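You operate a simulated robot arm through the tools that you are given. There is no shell and no other tool. Be economical: measure what you need, move in short steps, check, and stop when the job is done.

You are at the controls of a simulated robot arm. One attempt, no reset.

## Task
Set the chain tension into the green and get the lift ready again.
Fine: isolator OFF and lock slide across before the guard opens; then guard shut, lock free, isolator ON, RESET. Where these are worked on the way, their far stop is far enough and under half their travel is too little: isolator, lock slide.

Only the result counts: the job must be done as asked and must still hold three seconds after the hand-in. Knocking over, shifting, dropping, spilling or breaking anything else fails it.

## Robot
A 7-joint arm with a two-finger parallel gripper, fixed in place. Base frame: the origin is at the foot of the arm, x ahead of it, y to its left, z up; the work surface is at about z = 0.93. Readings come in m, degrees, newtons and seconds.
Its first joint turns from -166.0 to 166.0 degrees. Payload 4.4 kg.
The TCP is the grasp point between the finger pads, 0.023 m short of the fingertips. In the tool frame z runs along the fingers and y along their closing line. The gripper opens to 0.094 m. The fingers are 0.038 m wide and 0.01 m thick; the gripper's body (0.054 by 0.096 m) begins 0.039 m behind the TCP.
Orientation is told as [roll, pitch, yaw] about the base's x, y, z axes, in that order, counted from this pose: with the fingers straight down and closing along the base's y, the tool's x points along the base's -x, its y along +y and its z along -z.

## Interface
- The arm moves only by the tool nudge_tool. Its argument "steps" is a list of rows, each an object of numbers (a shift or turn left out is 0, a gripper value left out holds the last): "x", "y", "z": the shift along the base's x, y, z in units of 30 mm (1.0 is 30 mm); "wx", "wy", "wz": the turn, a rotation vector about the base's x, y, z in units of 6 degrees (1.0 is 6 degrees); "hand": the opening in per cent of the stroke, from 0 (shut) to 100 (fully open). In form: [{"x": .., "y": .., "z": .., "wx": .., "wy": .., "wz": .., "hand": ..}, ...]. A call has 1 to 12 rows; each row shifts and turns the commanded pose from where the row before left it. A call with a number of a shift or a turn outside -1 to 1 is refused whole. Each row takes 0.2 s and may step no farther than 0.05 m and 8.6 degrees from the row before; otherwise, or with a gripper value out of range, the whole call is refused. Where a pose cannot be reached the arm comes as near as it can. A force on the tool above 40 N (or 10 N above the force at the start of the call, whichever is more), or a blocked arm, ends the call early, and 0.2 s more pass. The fingers move at their own pace (about 0.072 m/s each) and stop on an object; they squeeze with about 43 N. The grip force told is the motor's: it shows also when the fingers shut on nothing. Time passes only in rows, and 0.2 s behind the last, so rows that do not move let the fingers close. The reply holds the time, the measured pose of the TCP, the force on the tool along the base axes, the opening and the grip force, in the units named above and with some noise, with the torque about the TCP (base axes, N m) and any sound that the robot's microphone picked up, and new pictures: "views" is both (left out), scene, wrist or none.
- Cameras (640 x 400 px; columns grow to the right, rows downward): "scene" is fixed at [0.05, -0.5016, 1.5042]; the picture's right is [0.60, -0.80, 0.00], its down [-0.46, -0.35, -0.81] and it looks along [0.65, 0.49, -0.58] (base axes); focal length 309 px, centre (320, 200). "wrist" rides on the gripper at [0.086, 0.016, -0.075] in the tool frame; the picture's right is [-0.18, 0.98, 0.00], its down [-0.58, -0.11, -0.81] and it looks along [-0.79, -0.15, 0.59] (tool axes); focal length 243 px, centre (320, 200). There is no depth. A picture from a camera that has moved, and an enlarged one, comes with that camera's place and axes in the base frame and with its lens.
- zoom(camera, box): a new picture of the part [left, top, right, bottom] of that camera's present view, enlarged. No time passes.
- hand_in(): hands the job in; it is judged then, once.

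Work in short steps. Places have to be worked out from the pictures, the camera data and where the tool is seen: move nearer, look again, correct. Check each grasp and each placing, and mend what went wrong. You have 120 turns and 200 pictures in all, those below and enlarged ones among them. Open the gripper and draw the arm clear of the work before you hand the job in, unless the task says otherwise; then end with one line.

The tools are called after "Call:" as name(argument=value, ...) on one line, values as JSON. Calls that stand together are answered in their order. nudge_tool: Moves the arm, as the interface text tells. Its arguments: {"type":"object","properties":{"steps":{"type":"array","items":{"type":"object","properties":{"x":{"type":"number"},"y":{"type":"number"},"z":{"type":"number"},"wx":{"type":"number"},"wy":{"type":"number"},"wz":{"type":"number"},"hand":{"type":"number"}}}},"views":{"type":"string","enum":["both","scene","wrist","none"]}},"required":["steps"]} The other tools are called the same way: zoom (camera, box) takes an enlarged picture of a part of a camera's view; hand_in () hands the job in.

At the start:

```text
time_s: 0.0
position: [0.6642, 0.3611, 1.2603]
ee_rot: [0.0, 0.0, 0.0]
force: [-1.0, -1.7, -0.4]
torque: [-0.02, -0.03, 0.01]
opening: 0.0942
gripper_force: 0.0
```

scene: 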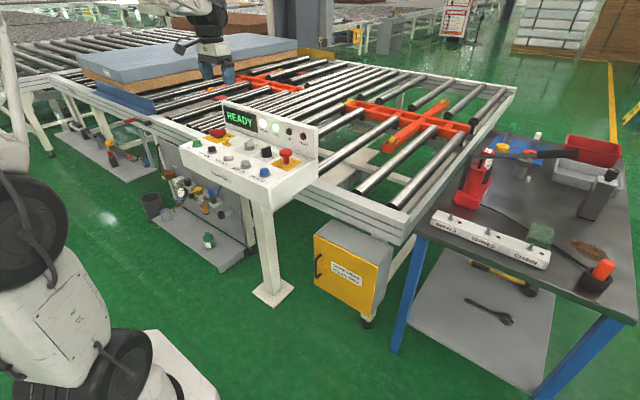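
wrist: 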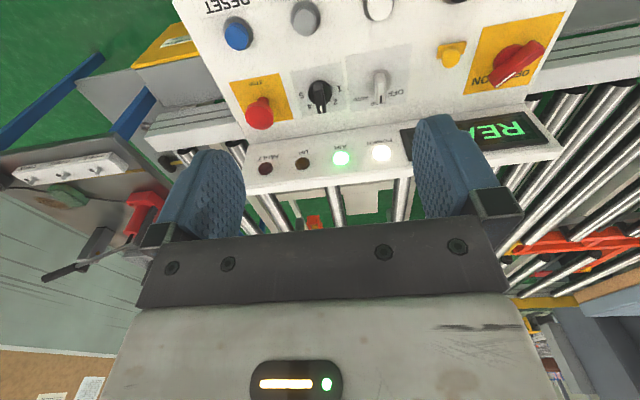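

I start by looking closely at the console and at the yellow guard box in the scene view.

Call:
zoom(camera="scene", box=[170, 90, 330, 190])

Call:
zoom(camera="scene", box=[290, 200, 418, 330])

Call:
zoom(camera="scene", box=[400, 110, 640, 330])

Call:
zoom(camera="wrist", box=[170, 0, 590, 200])

```text
4.00 times, centred on (250, 140) of scene
camera zoom: at [0.05, -0.5016, 1.5042], right [0.6, -0.8, 0.0], down [-0.46, -0.35, -0.81], along [0.65, 0.49, -0.58], focal length 1236 px, centre (600, 440)
```

zoom: 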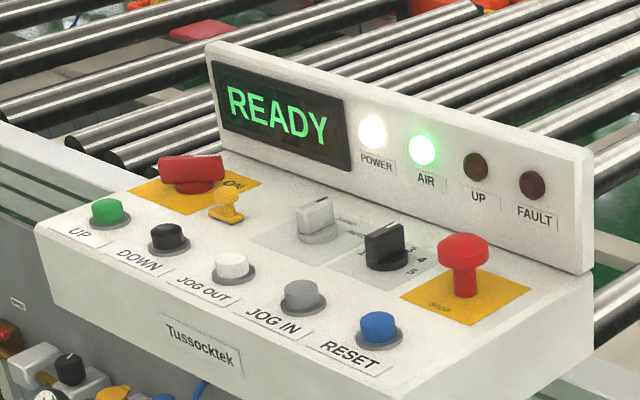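

```text
3.08 times, centred on (354, 265) of scene
camera zoom: at [0.05, -0.5016, 1.5042], right [0.6, -0.8, 0.0], down [-0.46, -0.35, -0.81], along [0.65, 0.49, -0.58], focal length 951 px, centre (215, 0)
```

zoom: 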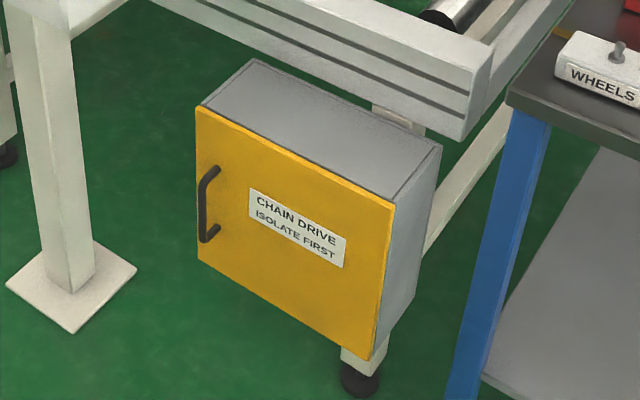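

```text
1.82 times, centred on (520, 220) of scene
camera zoom: at [0.05, -0.5016, 1.5042], right [0.6, -0.8, 0.0], down [-0.46, -0.35, -0.81], along [0.65, 0.49, -0.58], focal length 562 px, centre (-44, 164)
```

zoom: 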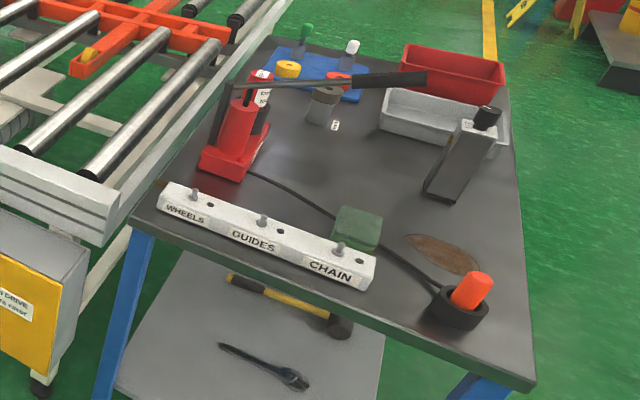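

```text
1.52 times, centred on (380, 100) of wrist
camera zoom: at [0.5766, 0.3776, 1.336], right [0.18, 0.98, 0.0], down [0.58, -0.11, 0.81], along [0.79, -0.15, -0.59], focal length 370 px, centre (229, 352)
```

zoom: 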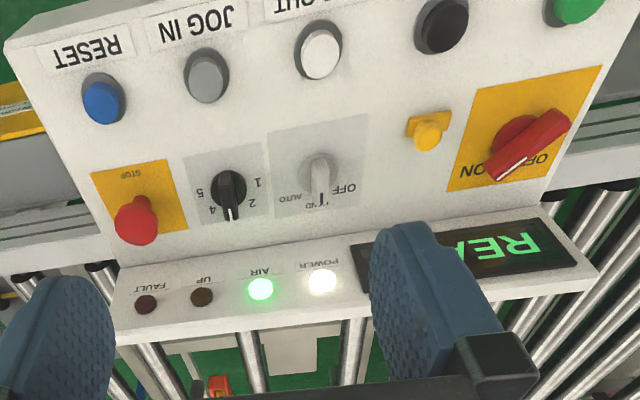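

The console is around y 0.2–0.65, z≈0.93, with the isolator near (0.81, 0.63, 0.95) and the yellow lock slide beside it. I move above and in front of it for a closer view.

Call:
nudge_tool(steps=[{"y": 1, "x": 0.1, "z": -0.4}, {"y": 1, "x": 0.1, "z": -0.4}, {"y": 1, "x": 0.1, "z": -0.4}, {"y": 1, "x": 0.1, "z": -0.4}, {"y": 1, "x": 0.1, "z": -0.4}, {"y": 1, "x": 0.1, "z": -0.4}, {"y": 1, "x": 0.1, "z": -0.4}, {"y": 1, "x": 0.1, "z": -0.4}])

```text
time_s: 1.8
position: [0.6881, 0.6, 1.1655]
ee_rot: [0.0, 0.1, 0.0]
force: [-1.0, 0.1, 0.3]
torque: [0.0, -0.01, 0.03]
opening: 0.0943
gripper_force: 0.0
camera wrist: at [0.6003, 0.6174, 1.2411], right [0.18, 0.98, 0.0], down [0.58, -0.11, 0.81], along [0.79, -0.15, -0.59], focal length 243 px, centre (320, 200)
```

scene: 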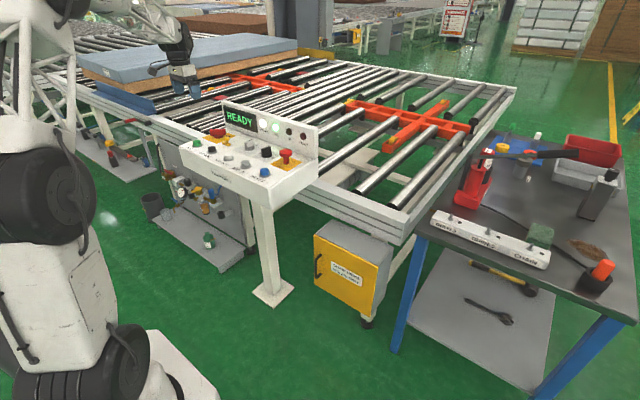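
wrist: 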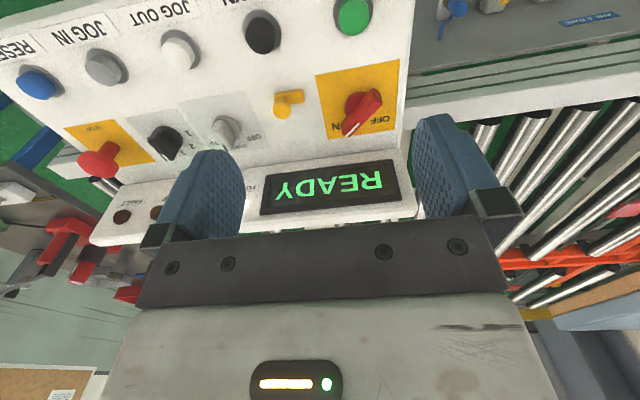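

Call:
zoom(camera="wrist", box=[240, 50, 420, 160])

```text
3.56 times, centred on (330, 105) of wrist
camera zoom: at [0.6003, 0.6174, 1.2411], right [0.18, 0.98, 0.0], down [0.58, -0.11, 0.81], along [0.79, -0.15, -0.59], focal length 863 px, centre (284, 538)
```

zoom: 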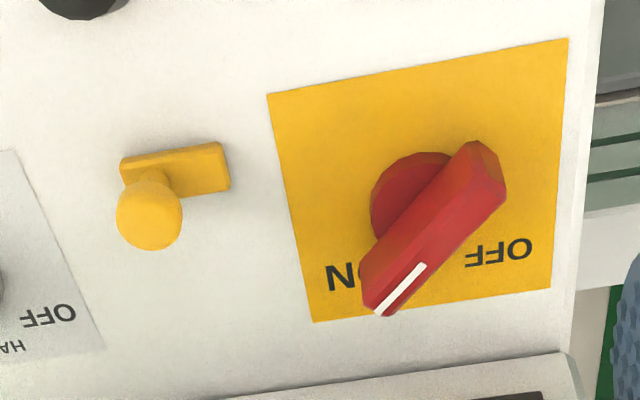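

The panel is flat at z≈0.935. The isolator hub is at about (0.80, 0.634) and its bar points at ON (-45°), so OFF is +90° about z. I yaw -45° above it with the hand part open.

Call:
nudge_tool(steps=[{"x": 0.467, "y": 0.141, "z": -0.5, "wz": -0.9375, "hand": 60}, {"x": 0.467, "y": 0.141, "z": -0.5, "wz": -0.9375}, {"x": 0.467, "y": 0.141, "z": -0.5, "wz": -0.9375}, {"x": 0.467, "y": 0.141, "z": -0.5, "wz": -0.9375}, {"x": 0.467, "y": 0.141, "z": -0.5, "wz": -0.9375}, {"x": 0.467, "y": 0.141, "z": -0.5, "wz": -0.9375}, {"x": 0.467, "y": 0.141, "z": -0.5, "wz": -0.9375}, {"x": 0.467, "y": 0.141, "z": -0.5, "wz": -0.9375}, {}])

Call:
zoom(camera="scene", box=[170, 70, 330, 170])

```text
time_s: 3.8
position: [0.7988, 0.634, 1.0435]
ee_rot: [0.0, 0.1, -44.9]
force: [0.1, -0.5, -0.2]
torque: [0.0, 0.01, -0.01]
opening: 0.0565
gripper_force: 0.0
camera wrist: at [0.7477, 0.7068, 1.1199], right [0.83, 0.56, 0.0], down [0.33, -0.49, 0.81], along [0.45, -0.67, -0.59], focal length 243 px, centre (320, 200)
```

scene: 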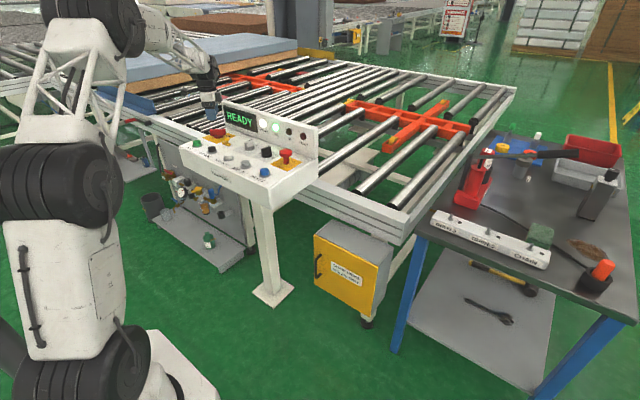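
wrist: 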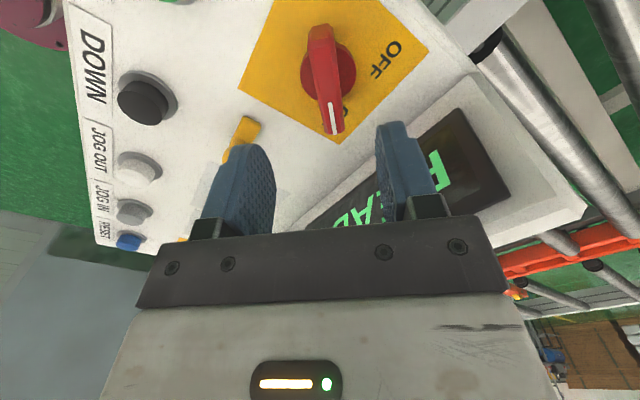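

```text
4.00 times, centred on (250, 120) of scene
camera zoom: at [0.05, -0.5016, 1.5042], right [0.6, -0.8, 0.0], down [-0.46, -0.35, -0.81], along [0.65, 0.49, -0.58], focal length 1236 px, centre (600, 520)
```

zoom: 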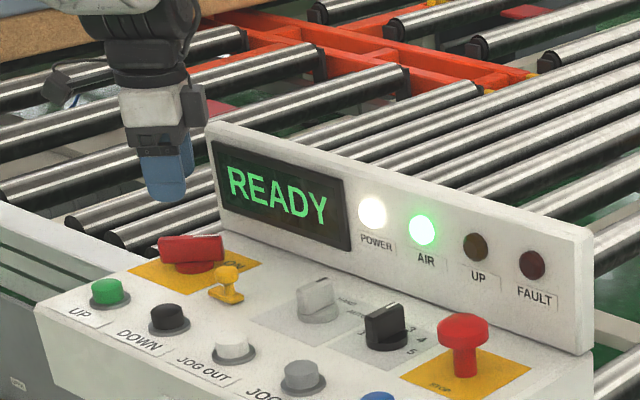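

The bar lies between the fingers. I descend to z≈0.968 and close on it.

Call:
nudge_tool(steps=[{"z": -0.8}, {"z": -0.8}, {"z": -0.6}, {"z": -0.3}, {}, {"hand": 0}, {}, {}, {}])

Call:
zoom(camera="scene", box=[170, 70, 330, 170])

```text
time_s: 5.4
position: [0.8024, 0.6367, 0.9695]
ee_rot: [0.3, 0.1, -44.9]
force: [48.8, 44.4, -16.7]
torque: [0.14, 0.05, 0.23]
opening: 0.016
gripper_force: 42.8
stopped in row 8: the force on the tool passed its limit at 51 N (the readings are from after the stop); the commanded pose is now the measured one
camera wrist: at [0.7513, 0.7096, 1.0451], right [0.82, 0.57, 0.01], down [0.33, -0.49, 0.81], along [0.46, -0.66, -0.59], focal length 243 px, centre (320, 200)
```

scene: 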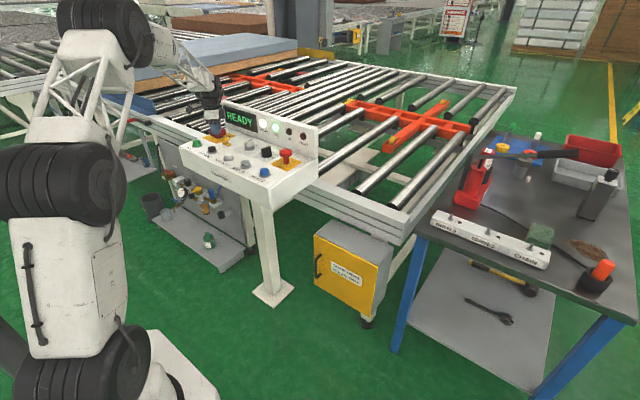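
wrist: 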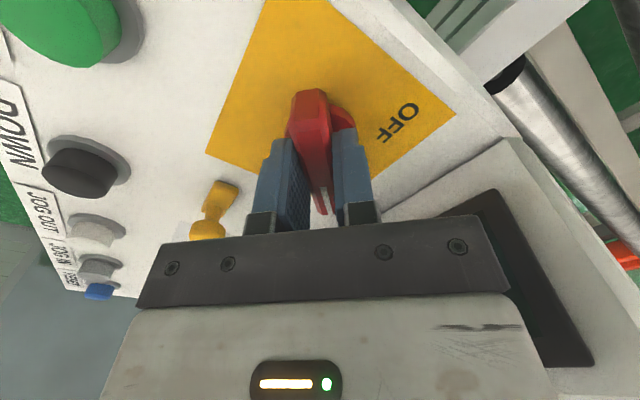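

```text
4.00 times, centred on (250, 120) of scene
camera zoom: at [0.05, -0.5016, 1.5042], right [0.6, -0.8, 0.0], down [-0.46, -0.35, -0.81], along [0.65, 0.49, -0.58], focal length 1236 px, centre (600, 520)
```

zoom: 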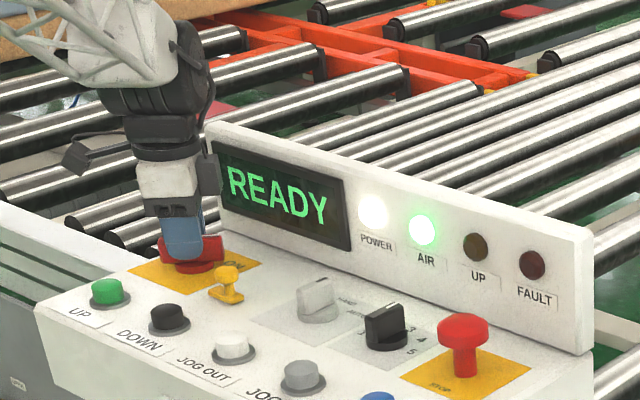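

The bar is gripped (opening 16 mm). I turn it +z in small chunks, watching the force.

Call:
nudge_tool(steps=[{}, {"wz": 0.8}, {"wz": 0.8}], views="none")

```text
time_s: 5.8
position: [0.8024, 0.6372, 0.9694]
ee_rot: [0.4, -0.1, -44.9]
force: [18.8, 19.6, -9.7]
torque: [-0.09, 0.56, 0.09]
opening: 0.0161
gripper_force: 44.6
stopped in row 1: the force on the tool passed its limit at 82 N (the readings are from after the stop); the commanded pose is now the measured one
```

Call:
nudge_tool(steps=[{}, {"wz": 0.8}, {"wz": 0.8}, {"wz": 0.8}], views="none")

```text
time_s: 6.3
position: [0.8018, 0.6374, 0.9701]
ee_rot: [0.4, -0.1, -42.4]
force: [8.9, 10.7, -5.0]
torque: [-0.15, 0.94, -0.01]
opening: 0.016
gripper_force: 44.5
stopped in row 2: the force on the tool passed its limit at 41 N (the readings are from after the stop); the commanded pose is now the measured one
```

Forces are falling as the pose settles. I shift slightly toward the bar's true centre (+x, +y) and keep turning.

Call:
nudge_tool(steps=[{"x": 0.04, "y": 0.04}, {"wz": 0.8}, {"wz": 0.8}, {"wz": 0.8}], views="none")

```text
time_s: 6.9
position: [0.8027, 0.6364, 0.9699]
ee_rot: [0.1, 0.0, -39.4]
force: [-13.2, -9.1, 6.3]
torque: [-0.53, 0.66, -0.16]
opening: 0.0162
gripper_force: 44.8
stopped in row 2: the force on the tool passed its limit at 44 N (the readings are from after the stop); the commanded pose is now the measured one
```

Call:
nudge_tool(steps=[{"wz": 0.4}, {"wz": 0.4}, {"wz": 0.4}, {"wz": 0.4}, {"wz": 0.4}, {"wz": 0.4}], views="wrist")

```text
time_s: 7.5
position: [0.8021, 0.637, 0.9693]
ee_rot: [0.1, -0.1, -35.5]
force: [-14.5, -7.8, 6.0]
torque: [-0.67, 0.32, -0.09]
opening: 0.016
gripper_force: 45.1
stopped in row 2: the force on the tool passed its limit at 41 N (the readings are from after the stop); the commanded pose is now the measured one
camera wrist: at [0.7399, 0.7002, 1.045], right [0.72, 0.69, 0.0], down [0.41, -0.43, 0.81], along [0.56, -0.58, -0.59], focal length 243 px, centre (320, 200)
```

wrist: 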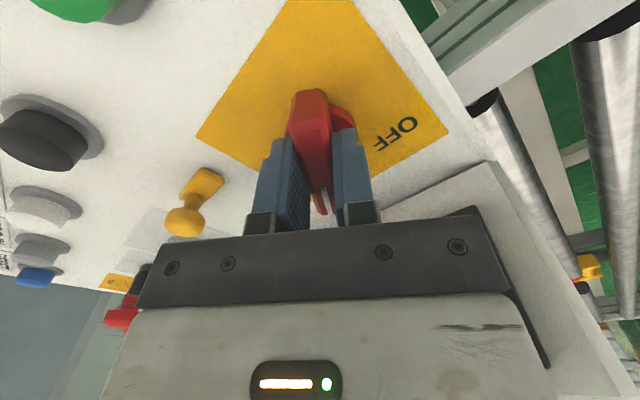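

It is turning. The object pushes the tool toward -x/-y, so I ease that way while turning.

Call:
nudge_tool(steps=[{"x": -0.04, "y": -0.02, "wz": 0.4}, {"wz": 0.4}, {"wz": 0.4}, {"wz": 0.4}, {"wz": 0.4}, {"wz": 0.4}, {"wz": 0.4}, {"wz": 0.4}], views="none")

```text
time_s: 9.4
position: [0.8026, 0.6357, 0.9696]
ee_rot: [0.1, -0.2, -16.2]
force: [-3.7, -9.9, 4.0]
torque: [-0.54, 0.62, -0.04]
opening: 0.016
gripper_force: 45.0
stopped in row 8: the force on the tool passed its limit at 41 N (the readings are from after the stop); the commanded pose is now the measured one
```

Much better progress, so I go on with the same small turns.

Call:
nudge_tool(steps=[{"y": -0.02, "wz": 0.4}, {"wz": 0.4}, {"wz": 0.4}, {"wz": 0.4}, {"wz": 0.4}, {"wz": 0.4}, {"wz": 0.4}, {"wz": 0.4}, {"wz": 0.4}, {"wz": 0.4}], views="none")

Call:
nudge_tool(steps=[{"y": -0.02, "wz": 0.4}, {"wz": 0.4}, {"wz": 0.4}, {"wz": 0.4}, {"wz": 0.4}, {"wz": 0.4}, {"wz": 0.4}, {"wz": 0.4}, {"wz": 0.4}, {"wz": 0.4}], views="none")

```text
time_s: 11.2
position: [0.8017, 0.6343, 0.9702]
ee_rot: [0.1, -0.1, 2.3]
force: [-3.6, -9.8, 3.5]
torque: [-0.6, 0.16, -0.03]
opening: 0.016
gripper_force: 45.2
stopped in row 8: the force on the tool passed its limit at 42 N (the readings are from after the stop); the commanded pose is now the measured one
```

```text
time_s: 13.3
position: [0.8027, 0.6333, 0.9701]
ee_rot: [0.1, -0.2, 25.2]
force: [-6.0, -10.1, 4.8]
torque: [-0.65, 0.22, -0.01]
opening: 0.0159
gripper_force: 44.7
stopped in row 10: the force on the tool passed its limit at 43 N (the readings are from after the stop); the commanded pose is now the measured one
```

Call:
nudge_tool(steps=[{"x": -0.02, "y": -0.03, "wz": 0.4}, {"wz": 0.4}, {"wz": 0.4}, {"wz": 0.4}, {"wz": 0.4}, {"wz": 0.4}, {"wz": 0.4}, {"wz": 0.4}, {"wz": 0.4}, {"wz": 0.4}])

Call:
zoom(camera="scene", box=[170, 70, 330, 170])

```text
time_s: 15.7
position: [0.8017, 0.6318, 0.9703]
ee_rot: [0.1, -0.2, 49.0]
force: [8.5, -0.1, -2.6]
torque: [-0.45, 0.25, -1.65]
opening: 0.0177
gripper_force: 45.0
stopped in row 10: the force on the tool passed its limit at 41 N (the readings are from after the stop); the commanded pose is now the measured one
camera wrist: at [0.7323, 0.577, 1.0446], right [-0.62, 0.78, 0.0], down [0.46, 0.37, 0.81], along [0.63, 0.5, -0.59], focal length 243 px, centre (320, 200)
```

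scene: 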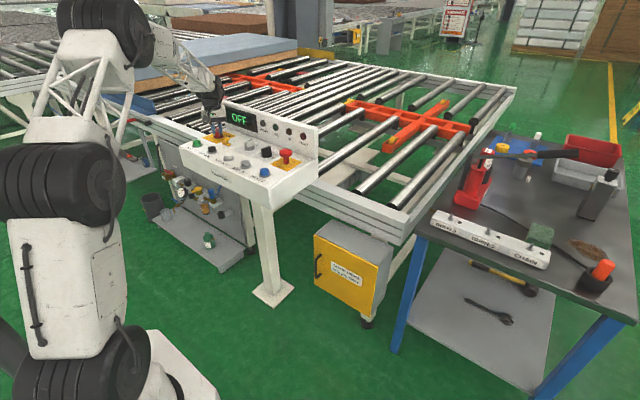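
wrist: 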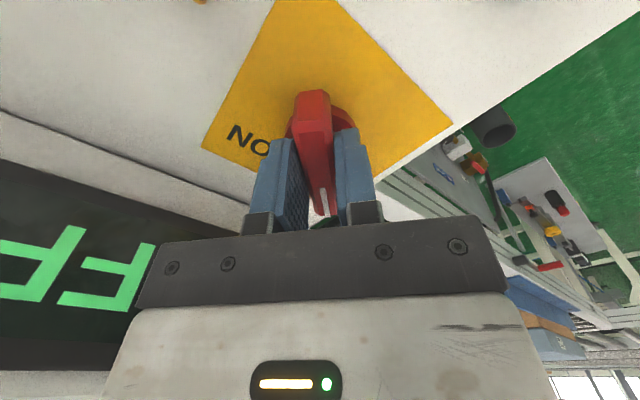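

```text
4.00 times, centred on (250, 120) of scene
camera zoom: at [0.05, -0.5016, 1.5042], right [0.6, -0.8, 0.0], down [-0.46, -0.35, -0.81], along [0.65, 0.49, -0.58], focal length 1236 px, centre (600, 520)
```

zoom: 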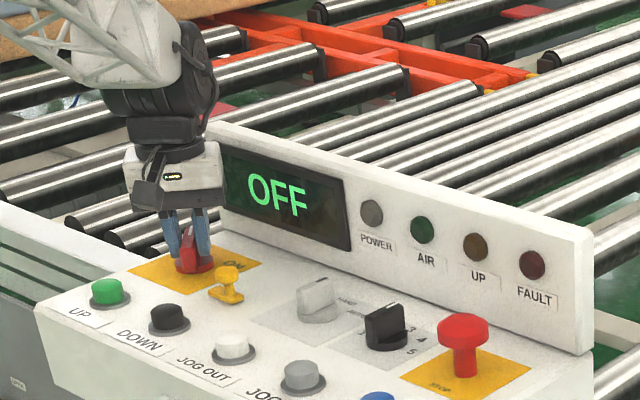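

The display reads OFF and the handle is against its far stop. I release, rise and turn back to yaw 0, heading toward the lock slide to see it better.

Call:
nudge_tool(steps=[{"hand": 50}, {}, {"z": 0.7}, {"z": 1}, {"z": 1, "wz": -0.8, "y": -0.4}, {"wz": -1, "y": -0.4, "x": -0.4}, {"wz": -1, "y": -0.4, "x": -0.4}, {"wz": -1, "y": -0.4, "x": -0.4}, {"wz": -1, "y": -0.4, "x": -0.3}, {"wz": -1, "y": -0.4, "x": -0.2}, {"wz": -1, "y": -0.4}, {"wz": -1.3, "y": -0.4}])

```text
refused: -1.3 is not a number from -1 to 1
```

Call:
nudge_tool(steps=[{"hand": 50}, {}, {"z": 0.7}, {"z": 1}, {"z": 1, "wz": -1, "y": -0.4}, {"wz": -1, "y": -0.4, "x": -0.4}, {"wz": -1, "y": -0.4, "x": -0.4}, {"wz": -1, "y": -0.4, "x": -0.4}, {"wz": -1, "y": -0.4, "x": -0.3}, {"wz": -1, "y": -0.4, "x": -0.2}, {"wz": -1, "y": -0.4}, {"wz": -1, "y": -0.4}])

```text
time_s: 18.3
position: [0.7518, 0.5373, 1.0508]
ee_rot: [0.0, -0.3, 1.1]
force: [-0.2, 0.4, -0.5]
torque: [0.02, 0.0, 0.0]
opening: 0.047
gripper_force: 0.1
camera wrist: at [0.6639, 0.5513, 1.1257], right [0.17, 0.99, 0.0], down [0.58, -0.1, 0.81], along [0.8, -0.13, -0.59], focal length 243 px, centre (320, 200)
```

scene: 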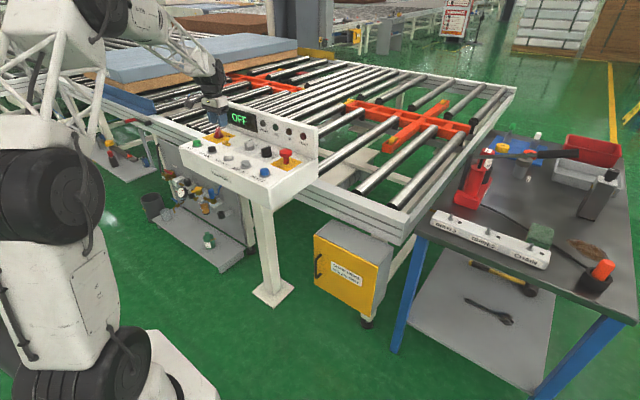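
wrist: 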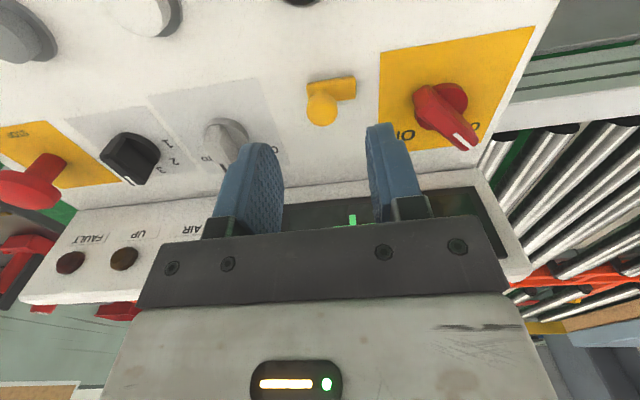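

Call:
zoom(camera="wrist", box=[270, 50, 430, 150])

Call:
zoom(camera="scene", box=[195, 115, 259, 155])

```text
4.00 times, centred on (350, 100) of wrist
camera zoom: at [0.6639, 0.5513, 1.1257], right [0.17, 0.99, 0.0], down [0.58, -0.1, 0.81], along [0.8, -0.13, -0.59], focal length 970 px, centre (200, 600)
```

zoom: 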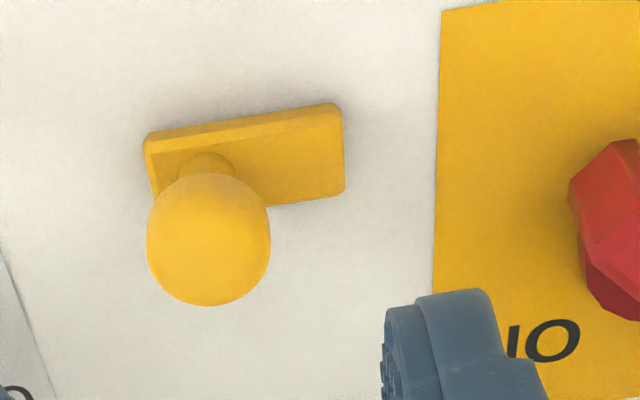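

```text
10.00 times, centred on (227, 135) of scene
camera zoom: at [0.05, -0.5016, 1.5042], right [0.6, -0.8, 0.0], down [-0.46, -0.35, -0.81], along [0.65, 0.49, -0.58], focal length 3091 px, centre (1250, 850)
```

zoom: 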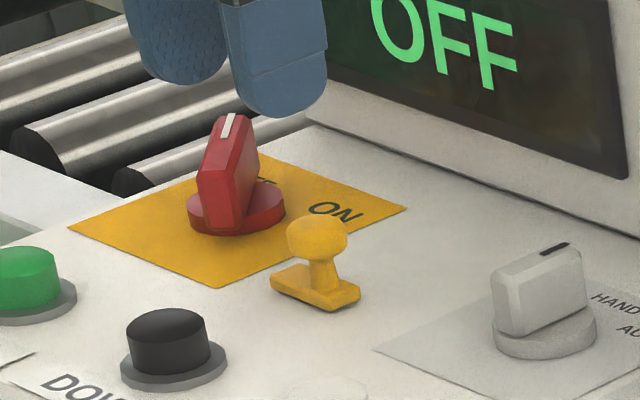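

The lock knob ball is at about (0.769, 0.536, 0.965) on a small plate that slides along y. I descend over it and grasp.

Call:
nudge_tool(steps=[{"x": 0.57, "z": -0.7, "wz": -0.18}, {"z": -0.8}, {"z": -0.8}, {"z": -0.4}, {}, {"hand": 15}, {}, {}], views="wrist")

Call:
zoom(camera="scene", box=[195, 115, 259, 155])

```text
time_s: 20.1
position: [0.7676, 0.5373, 0.9678]
ee_rot: [0.0, -0.2, 0.1]
force: [3.1, 0.0, -3.3]
torque: [-0.02, -0.07, -0.01]
opening: 0.0222
gripper_force: 45.3
camera wrist: at [0.68, 0.5535, 1.0427], right [0.18, 0.98, 0.0], down [0.58, -0.11, 0.81], along [0.79, -0.15, -0.59], focal length 243 px, centre (320, 200)
```

wrist: 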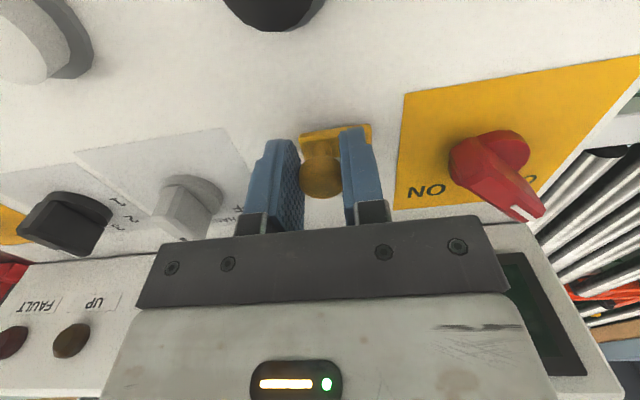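

```text
10.00 times, centred on (227, 135) of scene
camera zoom: at [0.05, -0.5016, 1.5042], right [0.6, -0.8, 0.0], down [-0.46, -0.35, -0.81], along [0.65, 0.49, -0.58], focal length 3091 px, centre (1250, 850)
```

zoom: 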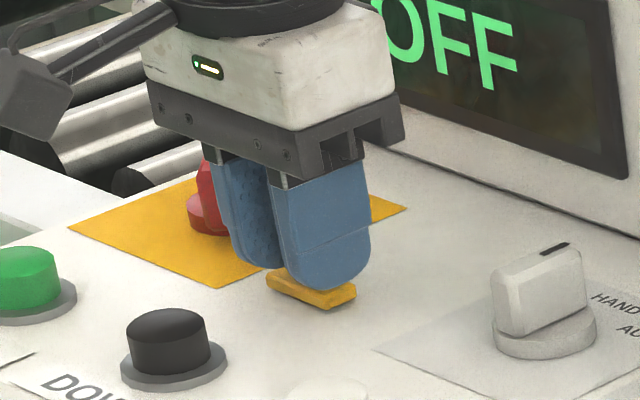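

The knob is held (opening 22 mm). I draw it along +y in small steps until it stops.

Call:
nudge_tool(steps=[{"y": 0.2}, {"y": 0.2}, {"y": 0.2}, {"y": 0.2}, {"y": 0.2}, {"y": 0.2}, {"y": 0.2}, {"y": 0.2}], views="wrist")

```text
time_s: 21.5
position: [0.768, 0.5662, 0.9681]
ee_rot: [-0.2, 0.0, 0.0]
force: [-8.5, -26.6, 5.8]
torque: [-0.39, 0.11, -0.19]
opening: 0.0227
gripper_force: 44.6
stopped in row 6: the force on the tool passed its limit at 49 N (the readings are from after the stop); the commanded pose is now the measured one
camera wrist: at [0.6802, 0.5826, 1.043], right [0.18, 0.98, 0.0], down [0.58, -0.11, 0.81], along [0.79, -0.15, -0.59], focal length 243 px, centre (320, 200)
```

wrist: 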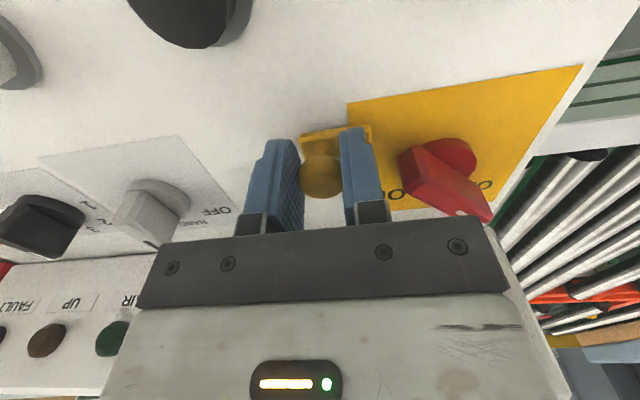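

It slid 30 mm and stopped. I press once more to confirm that it is the stop, then release, rise and look.

Call:
nudge_tool(steps=[{"y": 0.1}, {"y": 0.1}], views="none")

Call:
nudge_tool(steps=[{"hand": 50}, {}, {"z": 0.7}, {"z": 1}, {"z": 1}, {"z": 1}])

Call:
zoom(camera="scene", box=[195, 115, 259, 155])

```text
time_s: 21.8
position: [0.7678, 0.5668, 0.9678]
ee_rot: [-0.3, 0.0, 0.0]
force: [-14.8, -24.4, 8.4]
torque: [-0.39, 0.26, -0.21]
opening: 0.0225
gripper_force: 45.1
stopped in row 1: the force on the tool passed its limit at 45 N (the readings are from after the stop); the commanded pose is now the measured one
```

```text
time_s: 23.2
position: [0.7693, 0.5689, 1.0768]
ee_rot: [-0.2, -0.1, 0.0]
force: [0.9, 0.5, -0.2]
torque: [0.0, -0.01, 0.01]
opening: 0.0467
gripper_force: 0.1
camera wrist: at [0.6813, 0.585, 1.1513], right [0.18, 0.98, 0.0], down [0.58, -0.11, 0.81], along [0.79, -0.15, -0.59], focal length 243 px, centre (320, 200)
```

scene: 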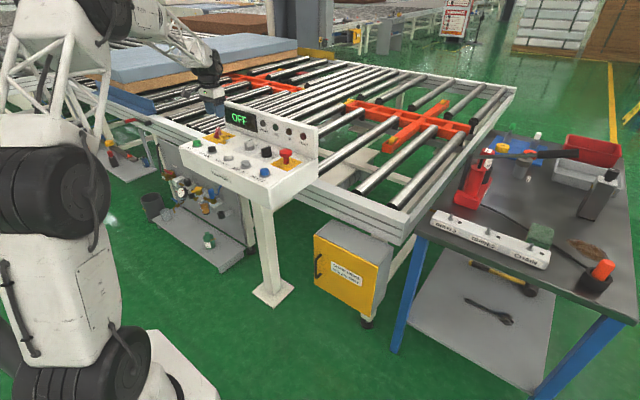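
wrist: 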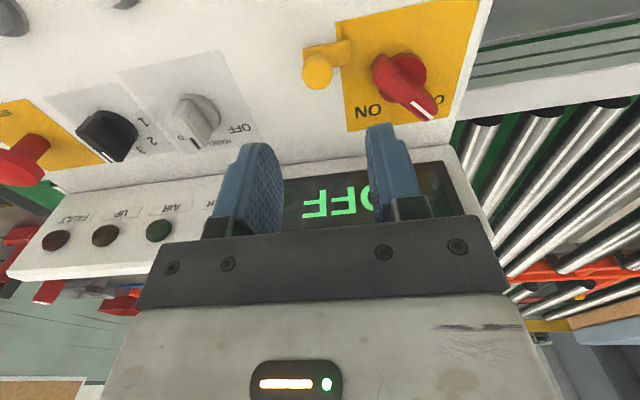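

```text
10.00 times, centred on (227, 135) of scene
camera zoom: at [0.05, -0.5016, 1.5042], right [0.6, -0.8, 0.0], down [-0.46, -0.35, -0.81], along [0.65, 0.49, -0.58], focal length 3091 px, centre (1250, 850)
```

zoom: 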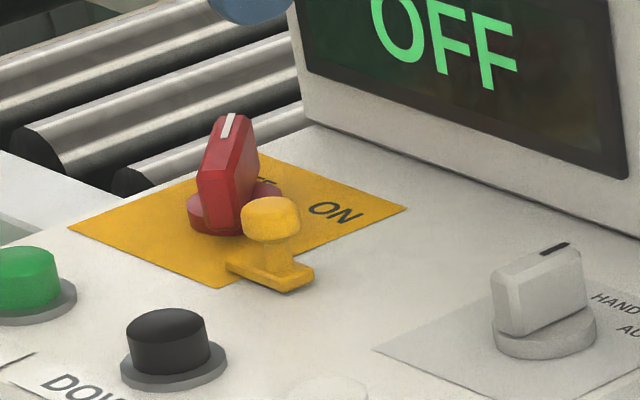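

The lock slide is across (30 mm to its stop). Now I move back from the console and across to the front of the guard.

Call:
nudge_tool(steps=[{"x": -0.8, "y": -0.9}, {"x": -0.8, "y": -0.9}, {"x": -0.8, "y": -0.9}, {"x": -0.8, "y": -0.9}, {"x": -0.8, "y": -0.9}, {"x": -0.8, "y": -0.9}, {"x": -0.8, "y": -0.9}, {"x": -0.8, "y": -0.9}, {"x": -0.8, "y": -0.9}, {"x": -0.8, "y": -0.9}, {"y": -1}, {"y": -1}], views="none")

Call:
nudge_tool(steps=[{"y": -1, "wy": -1}, {"y": -1, "wy": -1}, {"y": -1, "wy": -1, "z": -0.7}, {"wy": -1, "z": -0.7}, {"wy": -1, "z": -0.7}, {"wy": -1, "z": -0.7}, {"wy": -1, "z": -0.7}])

```text
time_s: 25.8
position: [0.5288, 0.2345, 1.0792]
ee_rot: [-0.2, 0.0, 0.0]
force: [-0.1, -0.4, 0.5]
torque: [0.03, -0.01, -0.02]
opening: 0.047
gripper_force: 0.0
```

```text
time_s: 27.4
position: [0.5287, 0.1478, 0.9732]
ee_rot: [0.0, -42.1, 0.0]
force: [0.5, 0.3, 2.3]
torque: [-0.01, 0.13, -0.03]
opening: 0.0472
gripper_force: 0.1
camera wrist: at [0.4134, 0.1641, 0.9716], right [0.14, 0.98, 0.12], down [-0.11, -0.11, 0.99], along [0.98, -0.15, 0.09], focal length 243 px, centre (320, 200)
```

scene: 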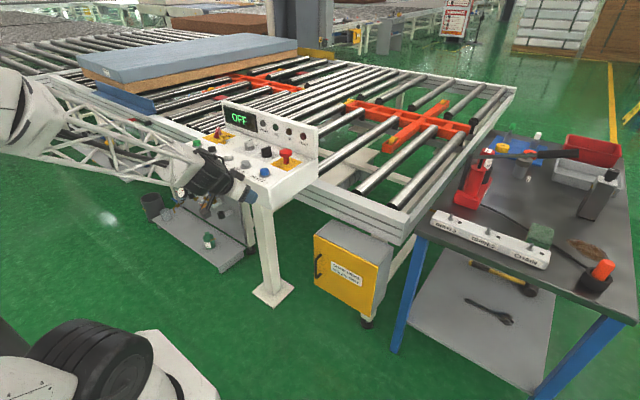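
wrist: 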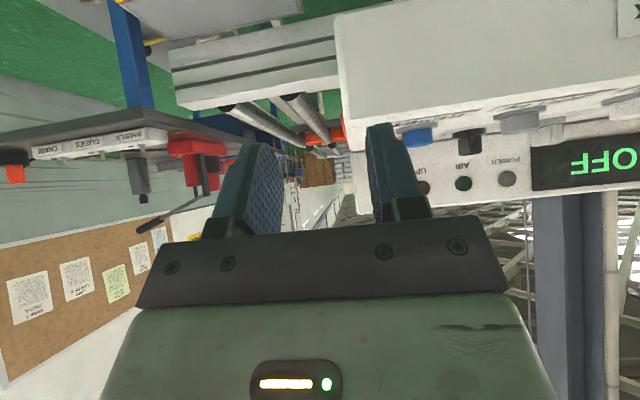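

The box lies lower. I descend in front of it.

Call:
nudge_tool(steps=[{"z": -1, "y": -0.3}, {"z": -1, "y": -0.3}, {"z": -1, "y": -0.3}, {"z": -1, "y": -0.3}, {"z": -1}, {"z": -1}, {"z": -1}, {"z": -1}, {"z": -1}, {"z": -1}])

```text
time_s: 29.6
position: [0.527, 0.1137, 0.6729]
ee_rot: [-0.2, -42.0, 0.1]
force: [0.2, 0.3, -0.7]
torque: [0.0, 0.0, -0.01]
opening: 0.0473
gripper_force: 0.1
camera wrist: at [0.4126, 0.1302, 0.6708], right [0.14, 0.98, 0.12], down [-0.11, -0.11, 0.99], along [0.98, -0.15, 0.09], focal length 243 px, centre (320, 200)
```

scene: 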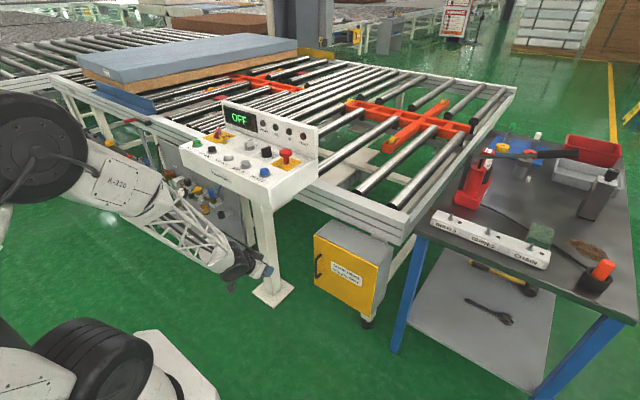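
wrist: 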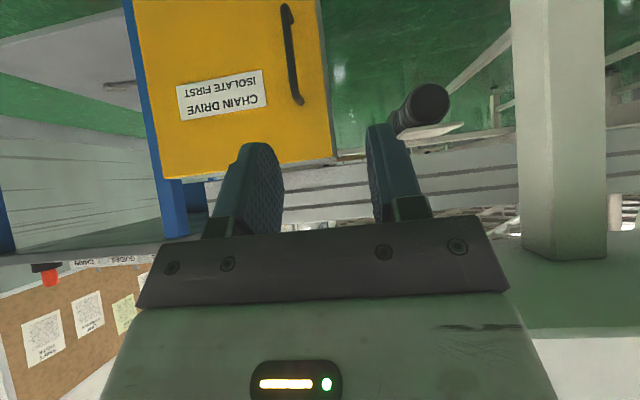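

The door plane is at x≈0.806, hinged at y≈-0.20. The handle is a vertical bar near (0.775, 0.055), z 0.43–0.58. I move to a pre-grasp pose in front of it.

Call:
nudge_tool(steps=[{"x": 0.95, "y": -0.325, "z": -0.9, "wy": -0.5}, {"x": 0.95, "y": -0.325, "z": -0.9, "wy": -0.5}, {"x": 0.95, "y": -0.325, "z": -0.9, "wy": -0.5}, {"x": 0.95, "y": -0.325, "z": -0.9, "wy": -0.5}, {"x": 0.95, "y": -0.325, "z": -0.9, "wy": -0.5}, {"x": 0.65, "y": -0.325, "z": -0.9, "wy": -0.5}])

Call:
zoom(camera="scene", box=[290, 200, 418, 280])

```text
time_s: 31.0
position: [0.6979, 0.0926, 0.5274]
ee_rot: [-4.2, -59.7, 2.6]
force: [0.1, -0.6, 0.1]
torque: [0.02, -0.02, 0.01]
opening: 0.0472
gripper_force: 0.1
out of reach, approached as far as the arm can: row 4, 5, 6
camera wrist: at [0.5883, 0.1096, 0.4888], right [0.11, 0.99, 0.12], down [-0.4, -0.07, 0.91], along [0.91, -0.15, 0.39], focal length 243 px, centre (320, 200)
```

scene: 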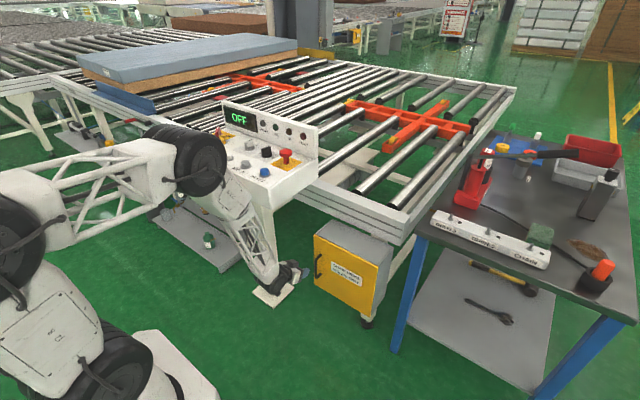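
wrist: 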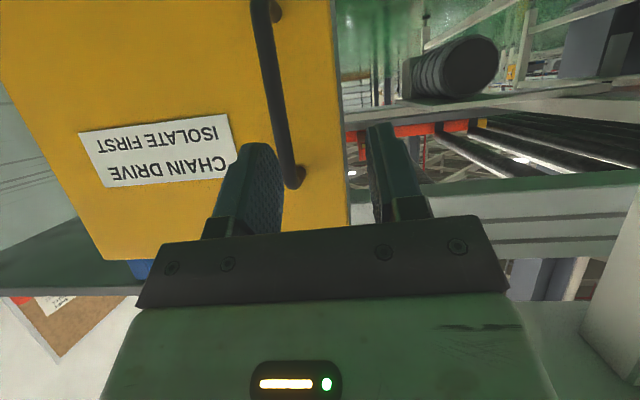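

```text
5.00 times, centred on (354, 240) of scene
camera zoom: at [0.05, -0.5016, 1.5042], right [0.6, -0.8, 0.0], down [-0.46, -0.35, -0.81], along [0.65, 0.49, -0.58], focal length 1546 px, centre (150, 0)
```

zoom: 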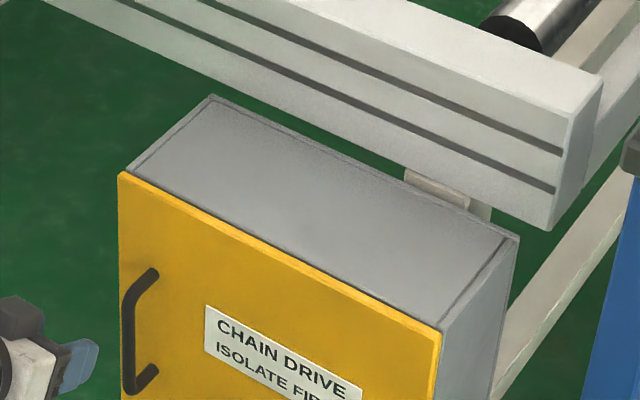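

The arm reports a reach limit in this posture (y held at 0.093). I back off slightly and try again with less pitch to see what limits it.

Call:
nudge_tool(steps=[{"x": -0.5}, {"x": -0.5}, {}], views="none")

Call:
nudge_tool(steps=[{"wy": 0.8}, {"wy": 0.8}, {}], views="none")

```text
time_s: 31.8
position: [0.6786, 0.0988, 0.5372]
ee_rot: [-4.5, -59.6, 3.7]
force: [-0.1, 0.3, 0.1]
torque: [-0.01, 0.03, 0.01]
opening: 0.0471
gripper_force: 0.1
out of reach, approached as far as the arm can: row 1, 2
```

```text
time_s: 32.6
position: [0.6805, 0.0966, 0.541]
ee_rot: [-1.2, -50.2, 1.0]
force: [-0.3, 0.0, 0.1]
torque: [0.0, 0.02, -0.03]
opening: 0.047
gripper_force: 0.1
out of reach, approached as far as the arm can: row 1
```

Call:
nudge_tool(steps=[{"wy": 0.8}, {"wy": 0.8}, {"wy": 0.4}, {}, {}], views="scene")

```text
time_s: 33.8
position: [0.6824, 0.0973, 0.5402]
ee_rot: [-0.2, -38.4, 0.0]
force: [0.0, -0.1, -0.3]
torque: [-0.03, -0.04, 0.05]
opening: 0.0469
gripper_force: 0.1
```

scene: 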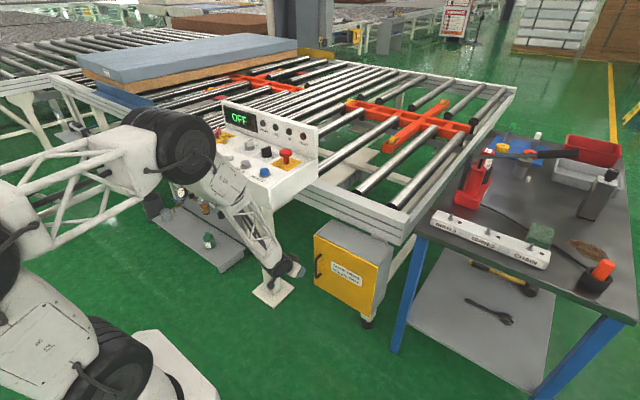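

At pitch -38° it is reachable. I go on toward the handle with this pitch.

Call:
nudge_tool(steps=[{"y": -0.5, "z": -0.3}, {"y": -0.5, "z": -0.3}, {"y": -0.4, "z": -0.3}, {}], views="both")

```text
time_s: 34.8
position: [0.6815, 0.0637, 0.5148]
ee_rot: [-0.9, -38.4, -0.1]
force: [-0.2, -0.5, -0.6]
torque: [-0.05, 0.01, -0.02]
opening: 0.0468
gripper_force: 0.1
out of reach, approached as far as the arm can: row 3
camera wrist: at [0.5663, 0.0808, 0.5197], right [0.15, 0.98, 0.1], down [-0.04, -0.1, 0.99], along [0.99, -0.16, 0.03], focal length 243 px, centre (320, 200)
```

scene: 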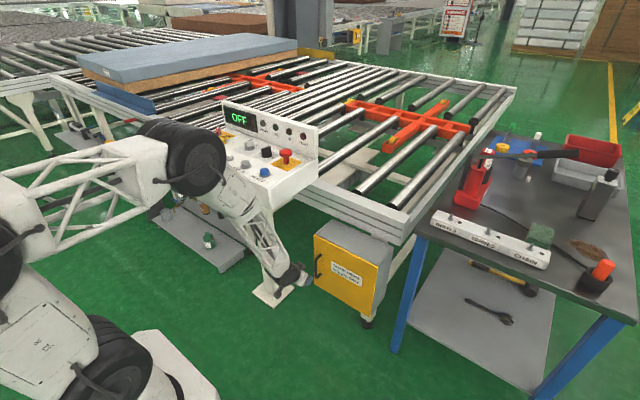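
wrist: 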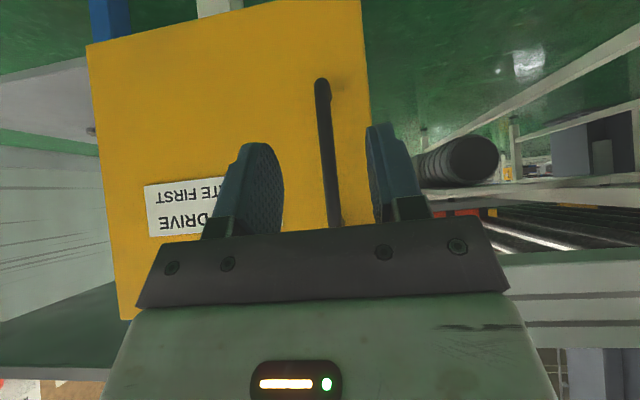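

The handle bar is nicely between the fingers (y≈0.059, z 0.43–0.545). I advance to it.

Call:
nudge_tool(steps=[{"x": 0.6, "z": -0.1}, {"x": 0.6, "z": -0.1}, {"x": 0.6, "y": -0.1, "z": -0.1}, {"x": 0.5}, {}], views="wrist")

```text
time_s: 36.0
position: [0.7503, 0.0603, 0.5052]
ee_rot: [-0.6, -38.3, -0.1]
force: [0.1, 0.4, 0.4]
torque: [-0.01, -0.03, -0.02]
opening: 0.0472
gripper_force: 0.0
camera wrist: at [0.6352, 0.0773, 0.5113], right [0.15, 0.98, 0.11], down [-0.04, -0.1, 0.99], along [0.99, -0.15, 0.03], focal length 243 px, centre (320, 200)
```

wrist: 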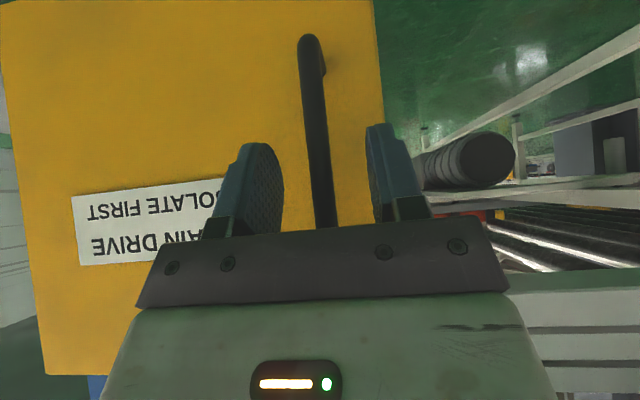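

Call:
nudge_tool(steps=[{"x": 0.5}, {}, {"hand": 0}, {}, {}, {}], views="wrist")

```text
time_s: 37.5
position: [0.7655, 0.0588, 0.5059]
ee_rot: [-0.2, -38.3, -0.1]
force: [1.8, -7.9, 1.6]
torque: [1.68, 0.55, -0.03]
opening: 0.0119
gripper_force: 44.8
stopped in row 6: the force on the tool passed its limit at 42 N (the readings are from after the stop); the commanded pose is now the measured one
camera wrist: at [0.6495, 0.0767, 0.5115], right [0.15, 0.98, 0.11], down [-0.05, -0.11, 0.99], along [0.99, -0.15, 0.03], focal length 243 px, centre (320, 200)
```

wrist: 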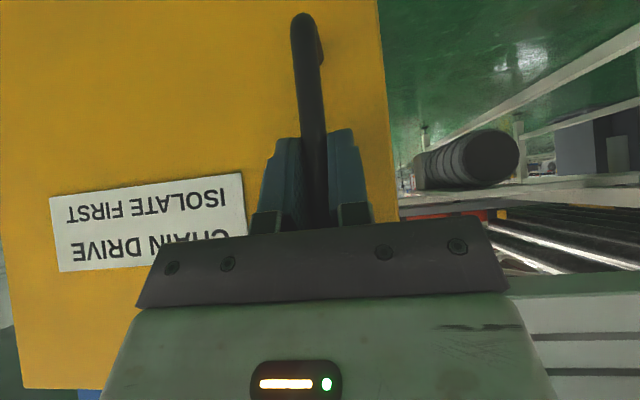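

The handle is gripped. I pull it along the door's arc (hinge at about (0.806, -0.20)), yawing with it.

Call:
nudge_tool(steps=[{"x": -0.4, "y": -0.07, "wz": 0.4}, {"x": -0.4, "y": -0.08, "wz": 0.45}, {"x": -0.4, "y": -0.1, "wz": 0.45}, {"x": -0.4, "y": -0.12, "wz": 0.45}], views="both")

```text
time_s: 37.7
position: [0.7612, 0.0601, 0.507]
ee_rot: [-0.4, -38.4, 0.1]
force: [2.1, -7.3, -1.3]
torque: [2.07, 0.22, 0.0]
opening: 0.012
gripper_force: 45.2
out of reach, approached as far as the arm can: row 1
stopped in row 1: the force on the tool passed its limit at 83 N (the readings are from after the stop); the commanded pose is now the measured one
camera wrist: at [0.6472, 0.0762, 0.5114], right [0.15, 0.98, 0.11], down [-0.05, -0.1, 0.99], along [0.99, -0.15, 0.03], focal length 243 px, centre (320, 200)
```

scene: 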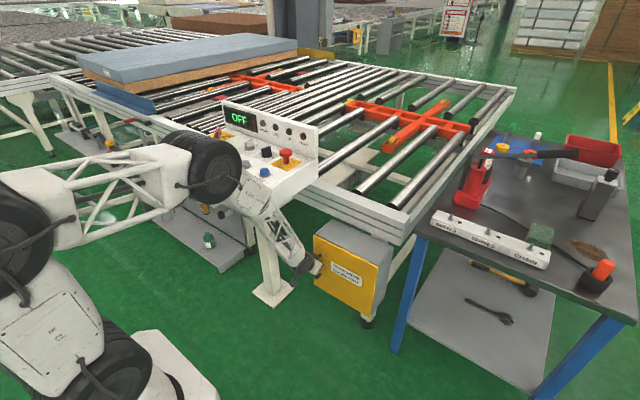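
wrist: 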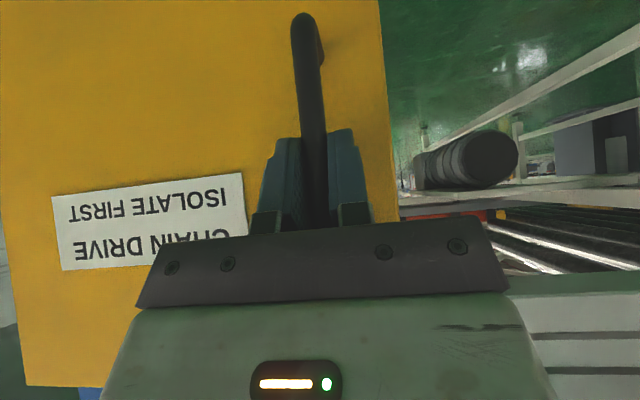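

Too abrupt, so I pull in finer steps without yaw.

Call:
nudge_tool(steps=[{}, {"x": -0.15}, {"x": -0.15, "y": -0.01}, {"x": -0.15, "y": -0.02}, {"x": -0.15, "y": -0.03}], views="none")

```text
time_s: 38.4
position: [0.7569, 0.0585, 0.5067]
ee_rot: [-0.4, -38.4, -0.1]
force: [3.2, -9.9, 0.3]
torque: [1.98, 0.1, -0.03]
opening: 0.0122
gripper_force: 44.7
stopped in row 3: the force on the tool passed its limit at 45 N (the readings are from after the stop); the commanded pose is now the measured one
```

Call:
nudge_tool(steps=[{"y": -0.05}, {"x": -0.12, "y": -0.02}, {"x": -0.12, "y": -0.02}, {"x": -0.12, "y": -0.03}, {"x": -0.12, "y": -0.03}, {"x": -0.12, "y": -0.03}, {"x": -0.12, "y": -0.03}], views="wrist")

```text
time_s: 40.0
position: [0.7344, 0.0536, 0.5064]
ee_rot: [-0.9, -38.2, -0.2]
force: [-3.5, 10.2, -18.7]
torque: [2.41, 0.53, 0.01]
opening: 0.0123
gripper_force: 44.5
camera wrist: at [0.6191, 0.071, 0.5118], right [0.16, 0.98, 0.1], down [-0.04, -0.1, 0.99], along [0.99, -0.16, 0.03], focal length 243 px, centre (320, 200)
```

wrist: 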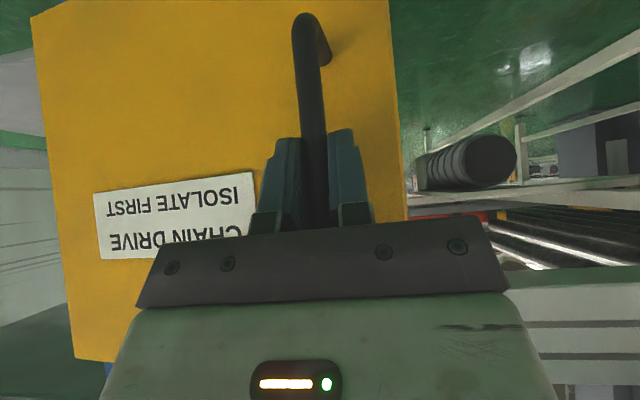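

The door is opening. I continue along the arc a bit faster.

Call:
nudge_tool(steps=[{"x": -0.18, "y": -0.055}, {"x": -0.18, "y": -0.06}, {"x": -0.18, "y": -0.065}, {"x": -0.18, "y": -0.07}, {"x": -0.18, "y": -0.075}, {"x": -0.18, "y": -0.08}, {"x": -0.18, "y": -0.085}], views="wrist")

```text
time_s: 40.7
position: [0.7239, 0.0507, 0.5072]
ee_rot: [-1.0, -38.2, -0.3]
force: [3.0, -6.9, -0.4]
torque: [2.64, 0.13, 0.02]
opening: 0.0122
gripper_force: 45.2
out of reach, approached as far as the arm can: row 2, 3
stopped in row 3: the force on the tool passed its limit at 49 N (the readings are from after the stop); the commanded pose is now the measured one
camera wrist: at [0.6091, 0.0686, 0.512], right [0.16, 0.98, 0.1], down [-0.04, -0.09, 0.99], along [0.99, -0.16, 0.03], focal length 243 px, centre (320, 200)
```

wrist: 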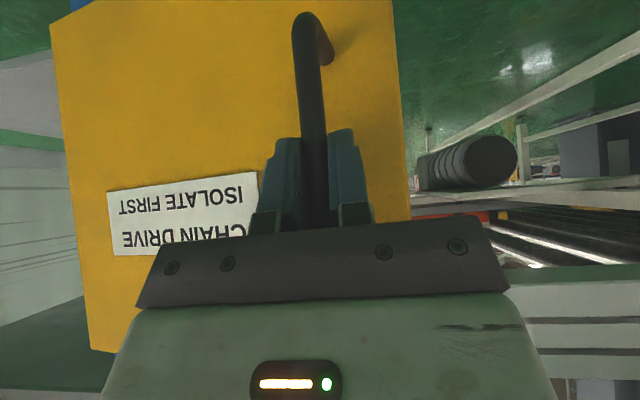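

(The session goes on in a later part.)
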